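You operate a simulated robot arm through the tools that you are given. There is no shell and no other tool. Be economical: measure what you need, move in short steps, check, and stop when the job is done.

You are at the controls of a simulated robot arm. One attempt, no reset.

TASK
Take the tin fifty-two and put it on top of the white tub fifty-six.
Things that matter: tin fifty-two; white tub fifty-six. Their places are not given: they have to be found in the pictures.

Only the result counts: the job must be done as asked and must still hold three seconds after the hand-in. Knocking over, shifting, dropping, spilling or breaking anything else fails it.

THE ROBOT
A 7-joint arm with a two-finger parallel gripper, fixed in place. Base frame: the origin is at the foot of the arm, x ahead of it, y to its left, z up; the work surface is at about z = 0.82. Lengths are in m, angles in rad, forces in N, time in s.
With the tool pointing down near the work surface it reaches from about 0.24 to 0.68 m from the base axis. Its first joint turns from -1.152 to 1.152 rad. Payload 2.4 kg.
The tool frame sits at the grasp point between the pads (the TCP): z along the fingers, y along the line on which they close. The tips reach 0.03 m beyond it. Largest opening 0.094 m; finger width 0.028, thickness 0.01; the body of the gripper, 0.05 by 0.096 m, starts 0.055 m behind the TCP.
Orientation is that of the tool frame in the base frame, as [roll, pitch, yaw] about the fixed x, y, z axes, in that order (R = Rz(yaw) Ry(pitch) Rx(roll)). With the fingers straight down and closing along the base's y, the tool's x points along the base's -x, its y along +y and its z along -z.

THE INTERFACE
- The arm moves only by the tool move_arm. Its argument "moves" is a list of rows, each an object (a shift or turn left out is 0, a gripper value left out holds the last) with "dp": the shift along the tool's x, y, z in m, a list of three; "spin": the turn about the tool's z in rad. In form: [{"dp": [tx, ty, tz], "spin": spin}, ...]. A call has 1 to 12 rows; each row is the pose to reach, as a shift and turn from the pose commanded when the call began, along the tool's axes at that moment. "jaw" is the finger opening in m, from 0 to 0.094, set as the call begins (left out, the last holds). A row lasts 0.2 s, in which the tool goes at most 0.05 m and 0.15 rad; a call with a longer step from one row to the next is refused whole, and so is a gripper value outside its range. Where a pose cannot be reached the arm comes as near as it can. A force on the tool above 40 N (or 10 N above the force at the start of the call, whichever is more), or a blocked arm, ends the call early, and 0.2 s more pass. The fingers move at their own pace (about 0.153 m/s each) and stop on an object; they squeeze with about 31 N. The grip force told is the motor's: it shows also when the fingers shut on nothing. Time passes only in rows, and 0.2 s behind the last, so rows that repeat a pose let the fingers close. The reply holds the time, the measured pose of the TCP, the force on the tool along the base axes, the opening and the grip force, in the units named above and with some noise.
- Cameras (640 x 400 px; columns grow to the right, rows downward): "scene" is fixed at [0.031, 0.4688, 1.4411]; the picture's right is [-0.81, -0.59, 0.00], its down [-0.35, 0.48, -0.80] and it looks along [0.48, -0.65, -0.60] (base axes); focal length 321 px, centre (320, 200). "wrist" rides on the gripper at [-0.037, 0, -0.058] in the tool frame; the picture's right is [0.00, -1.00, 0.00], its down [0.97, 0.00, -0.24] and it looks along [0.24, 0.00, 0.97] (tool axes); focal length 218 px, centre (320, 200).
- snapshot(camera): a new picture of that camera. No time passes.
- pixel_to_xyz(camera, pixels): for up to 12 pixels [column, row] of the newest picture of that camera ("zoom" is the newest enlarged one), the place [x, y, z] in the base frame of the surface seen there, good to about 0.003 m. No time passes.
- close_up(camera, box): a new picture of the part [left, top, right, bottom] of that camera's present view, enlarged. No time passes.
- hand_in(): hands the job in; it is judged then, once.

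Work in short steps. Measure before you move; look again where a grasp or a placing could have gone wrong, and mend it. You have 60 turns and 30 pictures in all, those below and enlarged ones among them. Open the gripper and draw the arm clear of the work before you hand the job in, unless the task says otherwise; then end with one line.

The tools are called after "Request:" as a command line: name --argument value ..., lists and objects as JSON in quotes. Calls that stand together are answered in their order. move_arm: Moves the arm, as the interface text tells. Its arguments: {"type":"object","properties":{"moves":{"type":"array","items":{"type":"object","properties":{"dp":{"type":"array","items":{"type":"number"}},"spin":{"type":"number"}}}},"jaw":{"type":"number"}},"required":["moves"]} The other tools are called the same way: snapshot (camera) takes a picture; pixel_to_xyz (camera, pixels) gives the place of the surface under pixels of a picture; close_up (camera, box) takes an enlarged picture of a part of a camera's view; hand_in () hands the job in.

At the start:

```text
t: 0.0
eef_pos: [0.4413, 0.0456, 1.0423]
tcp_rot: [-3.141, 0.0, -3.141]
force: [-0.3, -0.2, -0.5]
grip_width: 0.0939
gripper_force: 0.3
```

scene: 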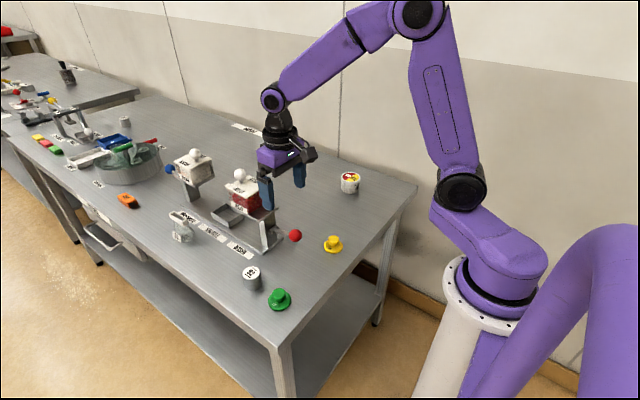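
wrist: 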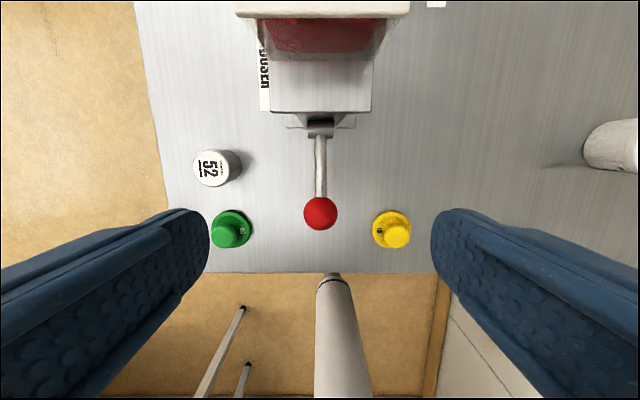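

The wrist picture shows the tin 52 at about (212,168). The white tub 56 may be the one at scene (350,182) or (182,227), so I take enlarged views to check.

Request:
close_up --camera "scene" --box '[140, 140, 300, 300]'

Request:
close_up --camera "scene" --box '[300, 150, 400, 212]'

Request:
close_up --camera "scene" --box '[0, 80, 200, 205]'

```text
2.50 times, centred on (220, 220) of scene
```

zoom: 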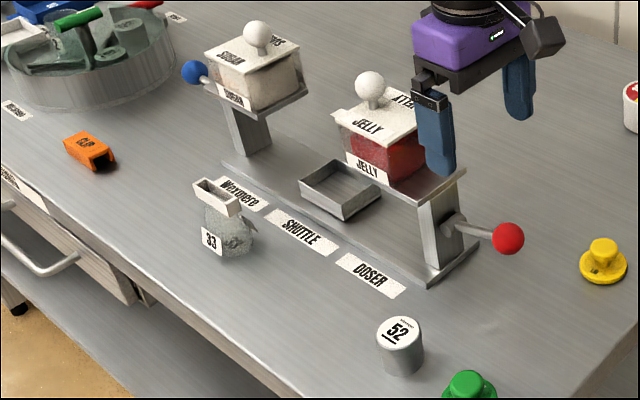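

```text
6.40 times, centred on (350, 181) of scene
```

zoom: 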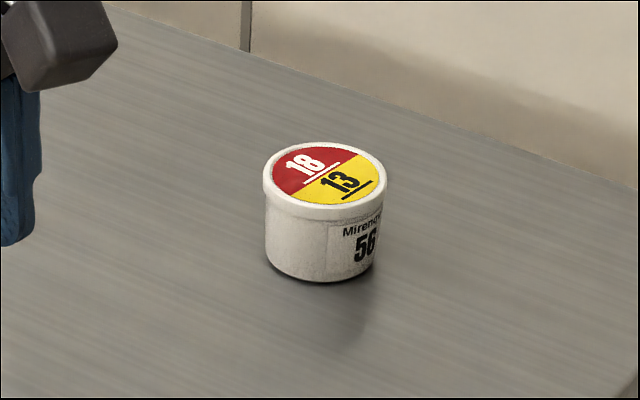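

```text
3.20 times, centred on (100, 142) of scene
```

zoom: 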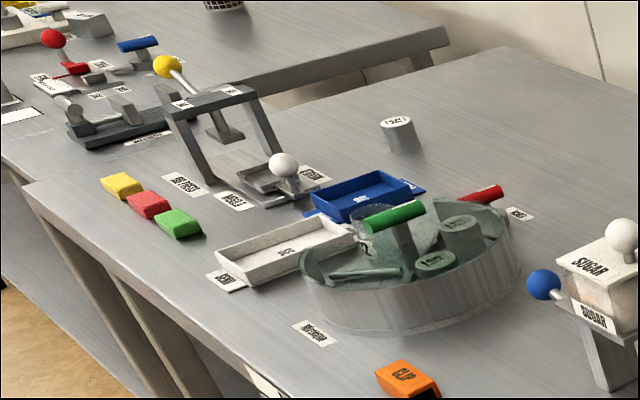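

Tub 56 is at scene (351,177) and tin 52 at scene (251,271). I measure the tops, edges and feet of both.

Request:
pixel_to_xyz --camera "scene" --pixels '[[251, 271], [243, 271], [259, 271], [251, 267], [251, 275], [253, 287], [351, 177], [343, 177], [359, 177], [351, 173], [351, 181], [350, 190]]'

Request:
pixel_to_xyz --camera "wrist" --pixels '[[211, 168], [198, 168], [224, 168], [211, 154], [211, 182], [265, 200], [231, 232], [229, 210], [320, 213], [600, 145], [590, 160], [635, 130]]'

```text
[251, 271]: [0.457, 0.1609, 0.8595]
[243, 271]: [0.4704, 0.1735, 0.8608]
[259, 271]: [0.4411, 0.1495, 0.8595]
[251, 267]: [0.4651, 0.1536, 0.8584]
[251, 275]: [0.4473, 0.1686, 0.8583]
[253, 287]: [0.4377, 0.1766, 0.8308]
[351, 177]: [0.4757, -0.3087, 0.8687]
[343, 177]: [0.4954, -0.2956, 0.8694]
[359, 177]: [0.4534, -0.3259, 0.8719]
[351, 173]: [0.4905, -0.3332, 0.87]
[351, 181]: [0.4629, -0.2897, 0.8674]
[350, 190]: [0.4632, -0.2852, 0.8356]
```

```text
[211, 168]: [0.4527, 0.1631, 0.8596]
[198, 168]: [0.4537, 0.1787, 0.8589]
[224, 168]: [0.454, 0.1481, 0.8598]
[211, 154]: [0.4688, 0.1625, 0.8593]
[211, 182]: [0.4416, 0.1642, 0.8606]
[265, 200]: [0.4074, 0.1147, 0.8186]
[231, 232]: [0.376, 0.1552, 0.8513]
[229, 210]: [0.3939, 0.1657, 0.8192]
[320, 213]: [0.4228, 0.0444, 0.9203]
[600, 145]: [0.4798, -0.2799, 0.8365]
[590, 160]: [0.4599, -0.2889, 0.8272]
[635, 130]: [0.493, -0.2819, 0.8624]
```

The tin centre is about (0.455, 0.162) with its top at 0.859 and a diameter of about 4 cm. The tub centre is about (0.475, -0.310) with its top at 0.869. I move above the tin at height and check.

Request:
move_arm --moves '[{"dp": [-0.005, 0.04, 0]}, {"dp": [-0.01, 0.08, 0]}, {"dp": [-0.0137, 0.1166, 0]}, {"dp": [-0.0137, 0.1166, 0.04]}, {"dp": [-0.0137, 0.1166, 0.08]}, {"dp": [-0.0137, 0.1166, 0.1]}, {"dp": [-0.0137, 0.1166, 0.1]}]' --jaw 0.085

Request:
snapshot --camera "wrist"

```text
t: 1.6
eef_pos: [0.4576, 0.1614, 0.9404]
tcp_rot: [-3.141, -0.001, 3.14]
force: [0.5, 1.2, 0.9]
grip_width: 0.0852
gripper_force: 0.0
```

```text
24 pictures are left
```

wrist: 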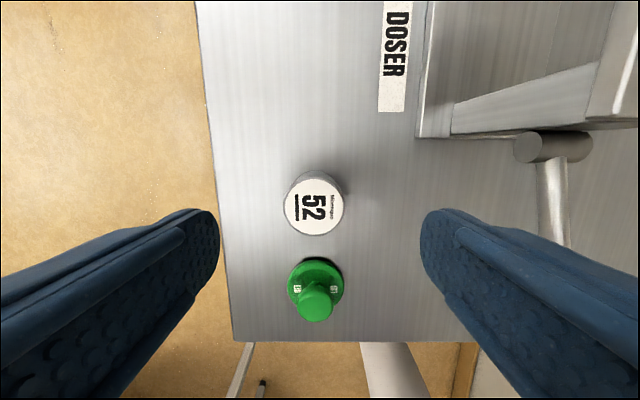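

The tin's lid is at (314,207). I measure its rim points to centre on it.

Request:
pixel_to_xyz --camera "wrist" --pixels '[[314, 206], [287, 206], [341, 206], [314, 182], [314, 231], [318, 265], [318, 285]]'

```text
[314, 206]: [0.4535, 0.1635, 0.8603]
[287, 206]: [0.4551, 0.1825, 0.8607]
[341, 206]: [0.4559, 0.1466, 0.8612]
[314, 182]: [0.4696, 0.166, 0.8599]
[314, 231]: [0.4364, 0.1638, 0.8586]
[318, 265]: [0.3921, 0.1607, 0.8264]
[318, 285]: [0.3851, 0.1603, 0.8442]
```

The tin centre is (0.4535, 0.1645). I shift 4 mm and 3 mm to match, go down to TCP z of about 0.854, then close.

Request:
move_arm --moves '[{"dp": [0.004, 0.003, 0.01]}, {"dp": [0.004, 0.003, 0.035]}, {"dp": [0.004, 0.003, 0.06]}, {"dp": [0.004, 0.003, 0.08]}, {"dp": [0.004, 0.003, 0.0865]}, {"dp": [0.004, 0.003, 0.0865]}]'

Request:
move_arm --moves '[{"dp": [0, 0, 0]}, {"dp": [0, 0, 0]}, {"dp": [0, 0, 0]}]' --jaw 0.02

```text
t: 3.0
eef_pos: [0.4507, 0.166, 0.8545]
tcp_rot: [3.14, -0.001, 3.141]
force: [0.3, 0.2, 0.6]
grip_width: 0.0848
gripper_force: 0.1
```

```text
t: 3.8
eef_pos: [0.4529, 0.1658, 0.8564]
tcp_rot: [3.14, -0.001, 3.142]
force: [0.8, -0.2, 2.9]
grip_width: 0.0406
gripper_force: 31.0
```

The grip holds at 0.0406 opening and 31 N. I lift straight up and measure the hopper knob at scene (240,174), which is near the travel path.

Request:
move_arm --moves '[{"dp": [0, 0, -0.02]}, {"dp": [0, 0, -0.06]}, {"dp": [0, 0, -0.1]}, {"dp": [0, 0, -0.14]}, {"dp": [0, 0, -0.18]}, {"dp": [0, 0, -0.22]}, {"dp": [0, 0, -0.24]}, {"dp": [0, 0, -0.24]}]'

Request:
snapshot --camera "scene"

Request:
pixel_to_xyz --camera "scene" --pixels '[[240, 172], [240, 176], [295, 236], [351, 177], [342, 179], [360, 179], [351, 172], [351, 182]]'

```text
t: 5.6
eef_pos: [0.4511, 0.1666, 1.095]
tcp_rot: [-3.141, 0.0, -3.141]
force: [-0.4, 1.4, 0.0]
grip_width: 0.0198
gripper_force: 0.0
```

```text
23 pictures are left
```

scene: 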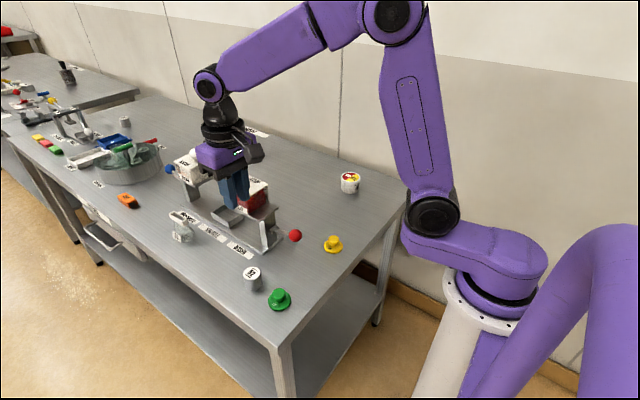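

```text
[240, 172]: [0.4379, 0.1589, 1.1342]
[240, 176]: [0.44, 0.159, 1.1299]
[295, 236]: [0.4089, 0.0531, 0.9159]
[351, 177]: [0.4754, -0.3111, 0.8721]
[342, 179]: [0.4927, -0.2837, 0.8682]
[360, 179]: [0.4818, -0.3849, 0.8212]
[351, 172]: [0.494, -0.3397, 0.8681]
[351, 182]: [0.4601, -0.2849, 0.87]
```

The gripper lost the tin: the opening is 0.0198 and the tin still stands at scene (252,277). I look closely to see its state.

Request:
close_up --camera "scene" --box '[222, 258, 286, 298]'

Request:
snapshot --camera "wrist"

```text
10.00 times, centred on (254, 278) of scene
```

zoom: 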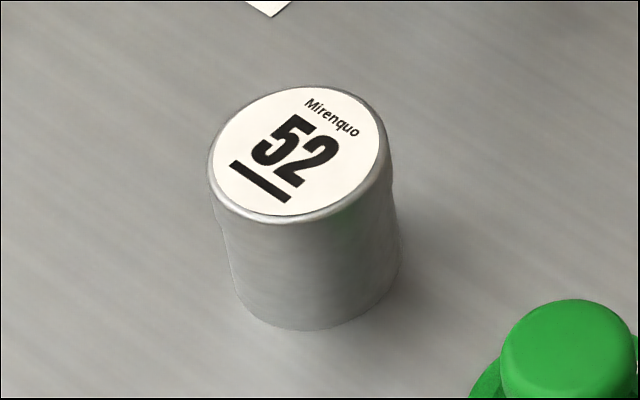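

```text
21 pictures are left
```

wrist: 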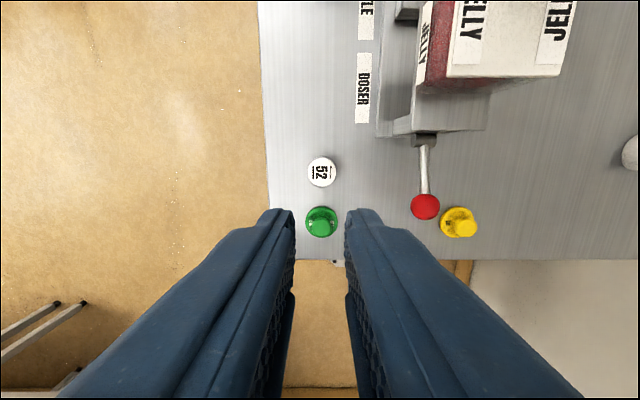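

The tin is upright and close to where it was. I measure it again, then come back with the jaws open.

Request:
move_arm --moves '[{"dp": [0, 0, 0.04]}, {"dp": [0, 0, 0.08]}, {"dp": [0, 0, 0.12]}, {"dp": [0, 0, 0.155]}, {"dp": [0, 0, 0.155]}]' --jaw 0.08

Request:
snapshot --camera "wrist"

```text
t: 6.8
eef_pos: [0.4509, 0.1637, 0.9374]
tcp_rot: [-3.141, 0.0, -3.141]
force: [-0.3, 0.4, -0.1]
grip_width: 0.0799
gripper_force: 0.0
```

```text
20 pictures are left
```

wrist: 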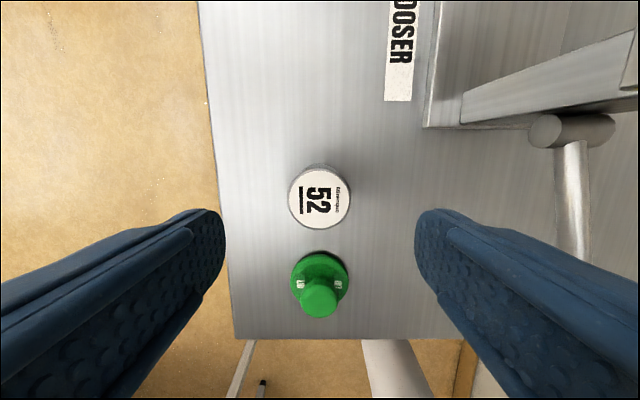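

Request:
pixel_to_xyz --camera "wrist" --pixels '[[319, 199], [292, 199], [347, 199], [319, 174], [319, 225], [320, 182], [305, 171], [319, 168], [333, 171]]'

```text
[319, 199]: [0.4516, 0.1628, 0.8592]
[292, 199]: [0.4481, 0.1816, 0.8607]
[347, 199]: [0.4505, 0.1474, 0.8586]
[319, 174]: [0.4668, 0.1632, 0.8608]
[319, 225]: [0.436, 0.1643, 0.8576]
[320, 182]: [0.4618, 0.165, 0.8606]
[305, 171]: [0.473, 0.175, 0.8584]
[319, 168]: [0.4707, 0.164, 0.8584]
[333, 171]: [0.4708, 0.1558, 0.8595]
```

I have the tin at about (0.452, 0.164), which is centred. I go slightly deeper, close fully for longer, then do a slow test lift of 2 cm.

Request:
move_arm --moves '[{"dp": [-0.001, 0, 0.03]}, {"dp": [-0.001, 0, 0.06]}, {"dp": [-0.001, 0, 0.08]}, {"dp": [-0.001, 0, 0.088]}, {"dp": [-0.001, 0, 0.088]}]'

Request:
move_arm --moves '[{"dp": [0, 0, 0]}, {"dp": [0, 0, 0]}, {"dp": [0, 0, 0]}, {"dp": [0, 0, 0]}, {"dp": [0, 0, 0]}]' --jaw 0.0

Request:
move_arm --moves '[{"dp": [0, 0, -0.002]}, {"dp": [0, 0, -0.004]}, {"dp": [0, 0, -0.006]}, {"dp": [0, 0, -0.008]}, {"dp": [0, 0, -0.01]}]'

Request:
close_up --camera "scene" --box '[206, 238, 302, 298]'

```text
t: 8.0
eef_pos: [0.4513, 0.1648, 0.8523]
tcp_rot: [3.141, -0.001, -3.14]
force: [-0.6, -0.2, 0.0]
grip_width: 0.0801
gripper_force: 0.1
```

```text
t: 9.2
eef_pos: [0.4524, 0.1647, 0.8509]
tcp_rot: [-3.141, 0.002, -3.141]
force: [-0.8, 0.0, 0.3]
grip_width: 0.0408
gripper_force: 31.1
```

```text
t: 10.4
eef_pos: [0.454, 0.166, 0.8622]
tcp_rot: [3.142, 0.001, 3.141]
force: [0.0, 0.3, -0.5]
grip_width: 0.0405
gripper_force: 30.9
```

```text
6.67 times, centred on (254, 268) of scene
```

zoom: 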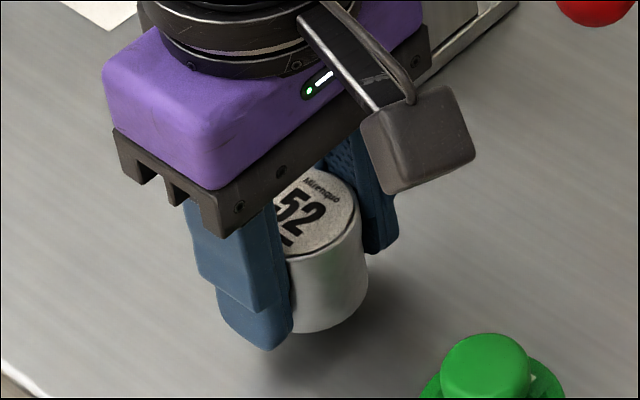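

The tin seems to be between the fingers and off the table. I measure its top.

Request:
pixel_to_xyz --camera "zoom" --pixels '[[320, 210], [315, 235], [325, 300], [325, 322], [250, 335]]'

Request:
move_arm --moves '[{"dp": [0, 0, -0.003]}, {"dp": [0, 0, -0.006]}, {"dp": [0, 0, -0.009]}, {"dp": [0, 0, -0.012]}, {"dp": [0, 0, -0.015]}]'

Request:
close_up --camera "scene" --box '[206, 238, 302, 298]'

Request:
pixel_to_xyz --camera "zoom" --pixels '[[320, 180], [320, 200], [315, 220], [325, 260], [325, 290], [325, 322]]'

```text
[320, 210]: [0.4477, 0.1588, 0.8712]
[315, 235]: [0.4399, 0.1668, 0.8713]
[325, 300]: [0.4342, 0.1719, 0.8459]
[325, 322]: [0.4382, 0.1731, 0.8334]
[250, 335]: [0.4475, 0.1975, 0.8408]
```

```text
t: 11.6
eef_pos: [0.4528, 0.1638, 0.8779]
tcp_rot: [-3.141, 0.0, -3.14]
force: [-0.4, 0.2, 0.4]
grip_width: 0.0404
gripper_force: 31.3
```

```text
6.67 times, centred on (254, 268) of scene
```

zoom: 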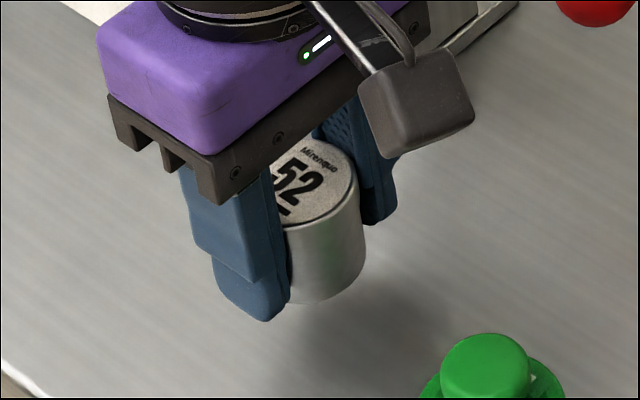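

```text
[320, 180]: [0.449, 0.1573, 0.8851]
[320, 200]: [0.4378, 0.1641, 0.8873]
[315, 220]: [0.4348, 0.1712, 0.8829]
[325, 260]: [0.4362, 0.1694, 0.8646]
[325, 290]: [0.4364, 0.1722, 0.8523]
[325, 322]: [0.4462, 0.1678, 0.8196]
```

The tin rises with the gripper: its top is now at 0.885 and its bottom is about 0.0325 below the TCP. I keep lifting slowly.

Request:
move_arm --moves '[{"dp": [0, 0, -0.004]}, {"dp": [0, 0, -0.01]}, {"dp": [0, 0, -0.018]}, {"dp": [0, 0, -0.027]}, {"dp": [0, 0, -0.036]}, {"dp": [0, 0, -0.045]}, {"dp": [0, 0, -0.054]}, {"dp": [0, 0, -0.063]}, {"dp": [0, 0, -0.072]}, {"dp": [0, 0, -0.08]}, {"dp": [0, 0, -0.086]}, {"dp": [0, 0, -0.09]}]'

Request:
snapshot --camera "scene"

Request:
snapshot --camera "wrist"

```text
t: 14.2
eef_pos: [0.4532, 0.1666, 0.9671]
tcp_rot: [-3.14, -0.001, -3.141]
force: [-0.6, 0.5, -0.1]
grip_width: 0.0403
gripper_force: 31.1
```

```text
17 pictures are left
```

scene: 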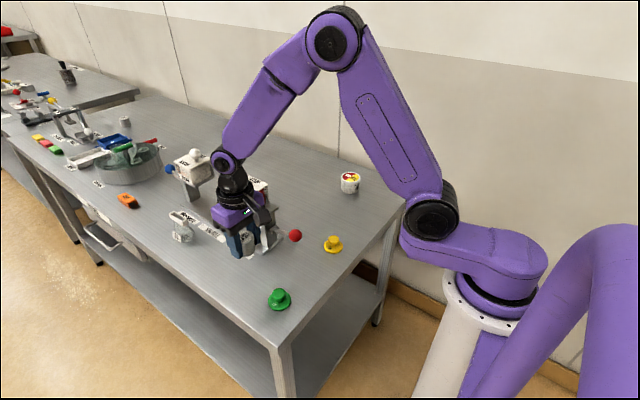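

```text
16 pictures are left
```

wrist: 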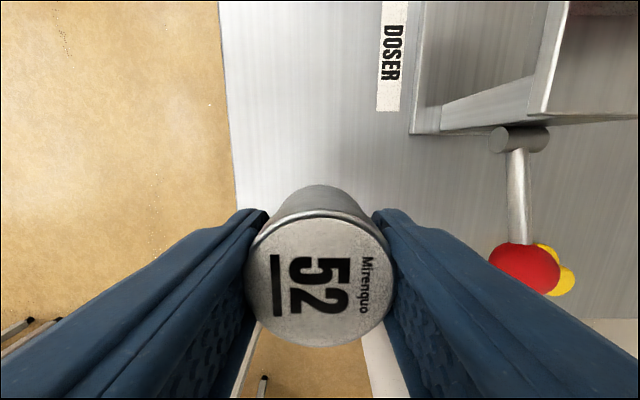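

The tin is held. I check the obstacle heights (hopper edge in the wrist view, hopper parts and lever in the scene view) before the crossing.

Request:
pixel_to_xyz --camera "wrist" --pixels '[[545, 110], [590, 118], [600, 8], [525, 268], [560, 30], [635, 115], [345, 260], [345, 315]]'

Request:
pixel_to_xyz --camera "scene" --pixels '[[262, 184], [266, 188], [258, 182], [196, 153], [295, 236]]'

```text
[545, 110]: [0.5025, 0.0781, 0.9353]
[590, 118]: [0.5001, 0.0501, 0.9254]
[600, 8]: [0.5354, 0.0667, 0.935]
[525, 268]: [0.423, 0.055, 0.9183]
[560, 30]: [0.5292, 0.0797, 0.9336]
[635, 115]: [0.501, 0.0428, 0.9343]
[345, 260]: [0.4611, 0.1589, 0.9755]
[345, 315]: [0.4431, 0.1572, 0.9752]
```

```text
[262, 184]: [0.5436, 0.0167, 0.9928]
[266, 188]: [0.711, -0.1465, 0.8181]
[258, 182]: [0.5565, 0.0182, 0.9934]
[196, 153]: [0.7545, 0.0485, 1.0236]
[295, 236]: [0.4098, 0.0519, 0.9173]
```

The hopper lid is at 0.993 with x above 0.535, and the lever ball tops at about 0.935. I raise to TCP z of about 1.03 and cross toward -y at x of about 0.453, gently.

Request:
move_arm --moves '[{"dp": [0, 0, -0.006]}, {"dp": [0, 0, -0.016]}, {"dp": [0, 0, -0.027]}, {"dp": [0, 0, -0.038]}, {"dp": [0, 0, -0.049]}, {"dp": [0, 0, -0.058]}, {"dp": [0, 0, -0.063]}, {"dp": [0, -0.006, -0.065]}, {"dp": [0, -0.018, -0.065]}, {"dp": [0, -0.034, -0.065]}, {"dp": [0, -0.046, -0.065]}, {"dp": [0, -0.052, -0.065]}]'

Request:
move_arm --moves '[{"dp": [0, -0.008, 0]}, {"dp": [0, -0.022, 0]}, {"dp": [0, -0.04, 0]}, {"dp": [0, -0.06, 0]}, {"dp": [0, -0.08, 0]}, {"dp": [0, -0.1, 0]}, {"dp": [0, -0.12, 0]}, {"dp": [0, -0.14, 0]}, {"dp": [0, -0.16, 0]}, {"dp": [0, -0.178, 0]}, {"dp": [0, -0.19, 0]}, {"dp": [0, -0.196, 0]}]'

Request:
snapshot --camera "wrist"

```text
t: 16.8
eef_pos: [0.4541, 0.1147, 1.0338]
tcp_rot: [3.141, 0.0, 3.141]
force: [0.5, 1.1, 0.0]
grip_width: 0.0406
gripper_force: 31.0
```

```text
t: 19.4
eef_pos: [0.4521, -0.0831, 1.032]
tcp_rot: [3.141, 0.001, 3.141]
force: [0.5, 0.3, -0.6]
grip_width: 0.0404
gripper_force: 31.3
```

```text
15 pictures are left
```

wrist: 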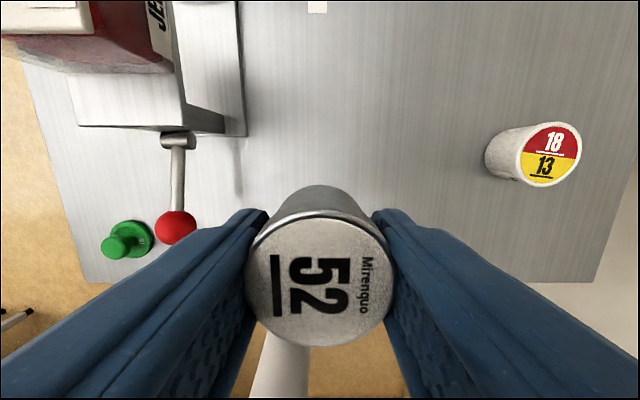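

The tin is still held, and the tub's lid is at wrist (550,155). I measure the lid's rim.

Request:
pixel_to_xyz --camera "wrist" --pixels '[[550, 155], [519, 155], [578, 155], [550, 125], [550, 185], [530, 135], [570, 177]]'

Request:
move_arm --moves '[{"dp": [-0.001, -0.008, 0]}, {"dp": [-0.003, -0.022, 0]}, {"dp": [-0.005, -0.04, 0]}, {"dp": [-0.008, -0.06, 0]}, {"dp": [-0.01, -0.08, 0]}, {"dp": [-0.012, -0.1, 0]}, {"dp": [-0.014, -0.12, 0]}, {"dp": [-0.016, -0.14, 0]}, {"dp": [-0.018, -0.16, 0]}, {"dp": [-0.019, -0.172, 0]}, {"dp": [-0.02, -0.178, 0]}, {"dp": [-0.02, -0.18, 0]}]'

Request:
snapshot --camera "wrist"

```text
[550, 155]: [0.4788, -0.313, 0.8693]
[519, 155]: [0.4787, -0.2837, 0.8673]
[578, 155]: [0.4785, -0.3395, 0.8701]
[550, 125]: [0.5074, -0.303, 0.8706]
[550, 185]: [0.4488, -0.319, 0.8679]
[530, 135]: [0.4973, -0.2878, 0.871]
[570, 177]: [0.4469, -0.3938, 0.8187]
```

```text
t: 22.0
eef_pos: [0.4729, -0.2628, 1.0333]
tcp_rot: [3.142, 0.001, -3.141]
force: [-0.2, -0.1, -0.4]
grip_width: 0.0406
gripper_force: 30.7
```

```text
14 pictures are left
```

wrist: 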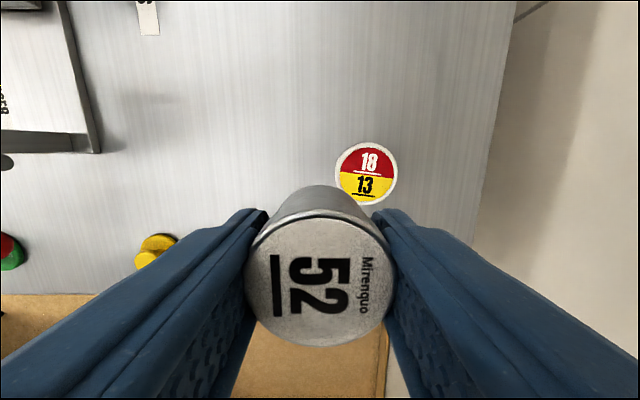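

The tub's lid is at (366,173). I measure its visible rim points again to fix the centre, and the tin's top to see its offset from the TCP.

Request:
pixel_to_xyz --camera "wrist" --pixels '[[366, 173], [338, 173], [394, 173], [366, 145], [380, 148], [352, 148], [320, 283], [320, 225], [320, 340], [255, 283], [385, 283]]'

```text
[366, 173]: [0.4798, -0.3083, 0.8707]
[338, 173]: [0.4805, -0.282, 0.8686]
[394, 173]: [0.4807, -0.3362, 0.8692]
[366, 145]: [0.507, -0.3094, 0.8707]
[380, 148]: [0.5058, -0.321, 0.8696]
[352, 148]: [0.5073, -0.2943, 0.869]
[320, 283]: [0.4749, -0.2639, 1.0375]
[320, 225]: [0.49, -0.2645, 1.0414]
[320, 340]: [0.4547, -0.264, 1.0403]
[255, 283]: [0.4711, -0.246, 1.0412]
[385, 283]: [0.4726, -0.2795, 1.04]
```

The lid centre is (0.479, -0.309) at z 0.869. The tin centre is (0.473, -0.263) with its bottom at about 1.000. I centre over the lid and go down slowly 0.115.

Request:
move_arm --moves '[{"dp": [-0.001, -0.008, 0]}, {"dp": [-0.003, -0.022, 0]}, {"dp": [-0.005, -0.036, 0]}, {"dp": [-0.006, -0.044, 0]}, {"dp": [-0.006, -0.046, 0.004]}, {"dp": [-0.006, -0.046, 0.018]}, {"dp": [-0.006, -0.046, 0.036]}, {"dp": [-0.006, -0.046, 0.056]}, {"dp": [-0.006, -0.046, 0.076]}, {"dp": [-0.006, -0.046, 0.094]}, {"dp": [-0.006, -0.046, 0.108]}, {"dp": [-0.006, -0.046, 0.115]}]'

Request:
close_up --camera "scene" --box '[302, 140, 398, 200]'

Request:
snapshot --camera "wrist"

```text
t: 24.6
eef_pos: [0.4781, -0.3083, 0.9182]
tcp_rot: [3.141, -0.001, -3.14]
force: [0.0, 0.7, -0.6]
grip_width: 0.0406
gripper_force: 31.0
```

```text
6.67 times, centred on (350, 170) of scene
```

zoom: 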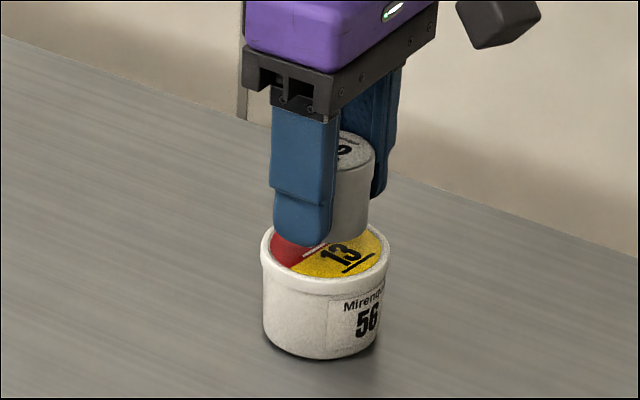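

```text
12 pictures are left
```

wrist: 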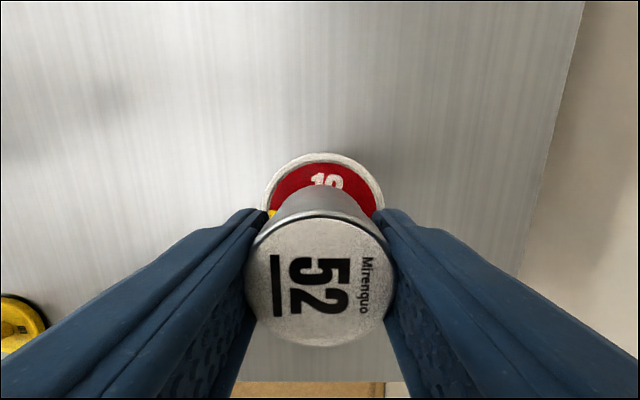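

The tin is centred over the lid with about 1.5 cm left. I lower in small steps and watch the force.

Request:
move_arm --moves '[{"dp": [0, -0.001, 0.003]}, {"dp": [0, -0.001, 0.006]}, {"dp": [0, -0.001, 0.009]}, {"dp": [0, -0.001, 0.011]}, {"dp": [0, -0.001, 0.0125]}, {"dp": [0, -0.001, 0.0125]}]'

Request:
close_up --camera "scene" --box '[318, 150, 382, 190]'

```text
t: 26.0
eef_pos: [0.4782, -0.3104, 0.9056]
tcp_rot: [3.141, 0.0, -3.141]
force: [0.0, 0.1, -1.6]
grip_width: 0.0404
gripper_force: 31.6
```

```text
10.00 times, centred on (350, 170) of scene
```

zoom: 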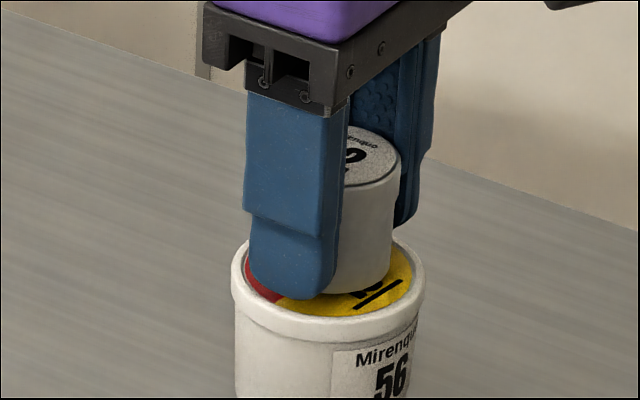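

The tin is a few millimetres above the lid and there is no contact force yet. I go on in 1 mm steps.

Request:
move_arm --moves '[{"dp": [0, 0, 0.001]}, {"dp": [0, 0, 0.002]}, {"dp": [0, 0, 0.002]}]'

Request:
move_arm --moves '[{"dp": [0, 0, 0.0007]}, {"dp": [0, 0, 0.0013]}, {"dp": [0, 0, 0.0013]}]'

```text
t: 26.8
eef_pos: [0.4791, -0.3088, 0.9031]
tcp_rot: [-3.141, 0.0, -3.14]
force: [0.0, -0.5, -0.1]
grip_width: 0.0402
gripper_force: 30.9
```

```text
t: 27.6
eef_pos: [0.4802, -0.3099, 0.9021]
tcp_rot: [3.141, 0.0, -3.141]
force: [-0.5, -0.3, 0.2]
grip_width: 0.0406
gripper_force: 30.6
```

Request:
move_arm --moves '[{"dp": [0, 0, 0.0007]}, {"dp": [0, 0, 0.0012]}, {"dp": [0, 0, 0.0012]}]'

Request:
close_up --camera "scene" --box '[318, 150, 382, 190]'

```text
t: 28.4
eef_pos: [0.4798, -0.3106, 0.9008]
tcp_rot: [-3.139, 0.003, -3.141]
force: [1.3, 0.3, 6.4]
grip_width: 0.0405
gripper_force: 31.3
```

```text
10.00 times, centred on (350, 170) of scene
```

zoom: 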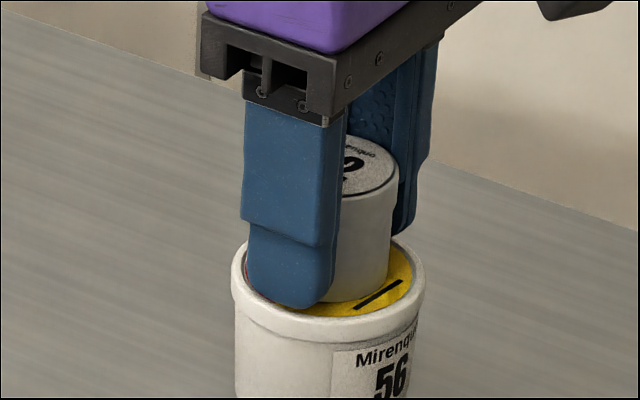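

The 6.4 N force shows the tin has touched down. I open a little with the arm still, then draw up slowly.

Request:
move_arm --moves '[{"dp": [0, 0, 0]}, {"dp": [0, 0, 0]}, {"dp": [0, 0, 0]}]' --jaw 0.052

Request:
close_up --camera "scene" --box '[318, 150, 382, 190]'

```text
t: 29.2
eef_pos: [0.4781, -0.3079, 0.9013]
tcp_rot: [-3.141, 0.0, -3.141]
force: [-0.1, -0.1, 0.1]
grip_width: 0.0519
gripper_force: 0.0
```

```text
10.00 times, centred on (350, 170) of scene
```

zoom: 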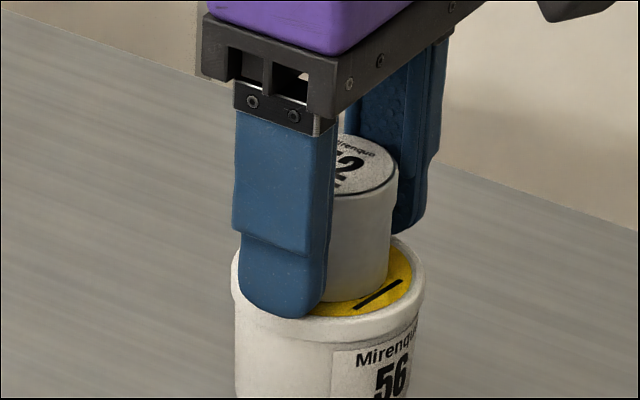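

The tin stands free on the tub, with the fingers about 5 mm off each side. I draw straight up, slowly at first.

Request:
move_arm --moves '[{"dp": [0, 0, -0.004]}, {"dp": [0, 0, -0.01]}, {"dp": [0, 0, -0.02]}, {"dp": [0, 0, -0.032]}, {"dp": [0, 0, -0.045]}, {"dp": [0, 0, -0.065]}, {"dp": [0, 0, -0.09]}, {"dp": [0, 0, -0.12]}, {"dp": [0, 0, -0.14]}, {"dp": [0, 0, -0.14]}]'

Request:
move_arm --moves '[{"dp": [0, 0.03, 0]}, {"dp": [0, 0.07, 0]}, {"dp": [0, 0.11, 0]}, {"dp": [0, 0.14, 0]}, {"dp": [0, 0.15, 0]}, {"dp": [0, 0.15, 0]}]' --jaw 0.09

Request:
snapshot --camera "scene"

Request:
close_up --camera "scene" --box '[318, 150, 382, 190]'

```text
t: 31.4
eef_pos: [0.4815, -0.309, 1.0382]
tcp_rot: [-3.142, 0.001, 3.141]
force: [0.3, -0.3, -0.2]
grip_width: 0.0519
gripper_force: 0.0
```

```text
t: 32.8
eef_pos: [0.4782, -0.1602, 1.042]
tcp_rot: [-3.14, 0.001, 3.141]
force: [-0.6, 0.0, 0.5]
grip_width: 0.0898
gripper_force: 0.1
```

```text
8 pictures are left
```

scene: 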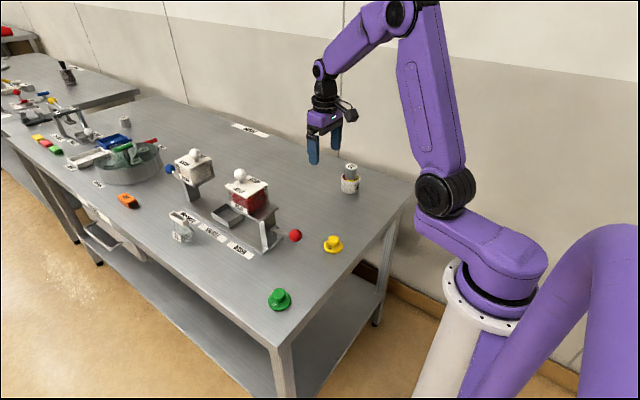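

```text
10.00 times, centred on (350, 170) of scene
```

zoom: 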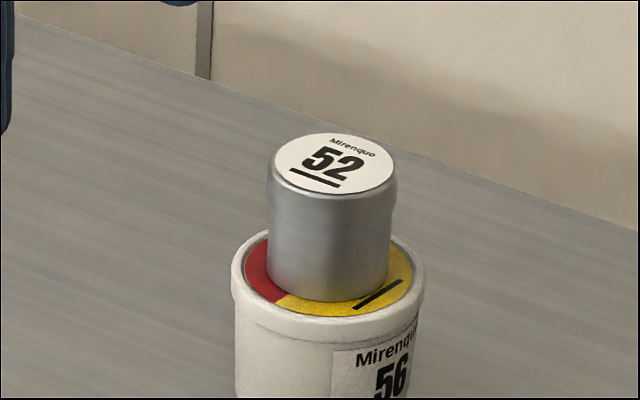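

Tin 52 stands centred on tub 56, the gripper is open, the arm is clear and nothing else has moved. I hand in.

Request:
hand_in

```text
The job is handed in.
```

Tin fifty-two is standing on top of white tub fifty-six, and the job is handed in; my first grip slipped on the lift, but the tin stayed upright and the second grip held.
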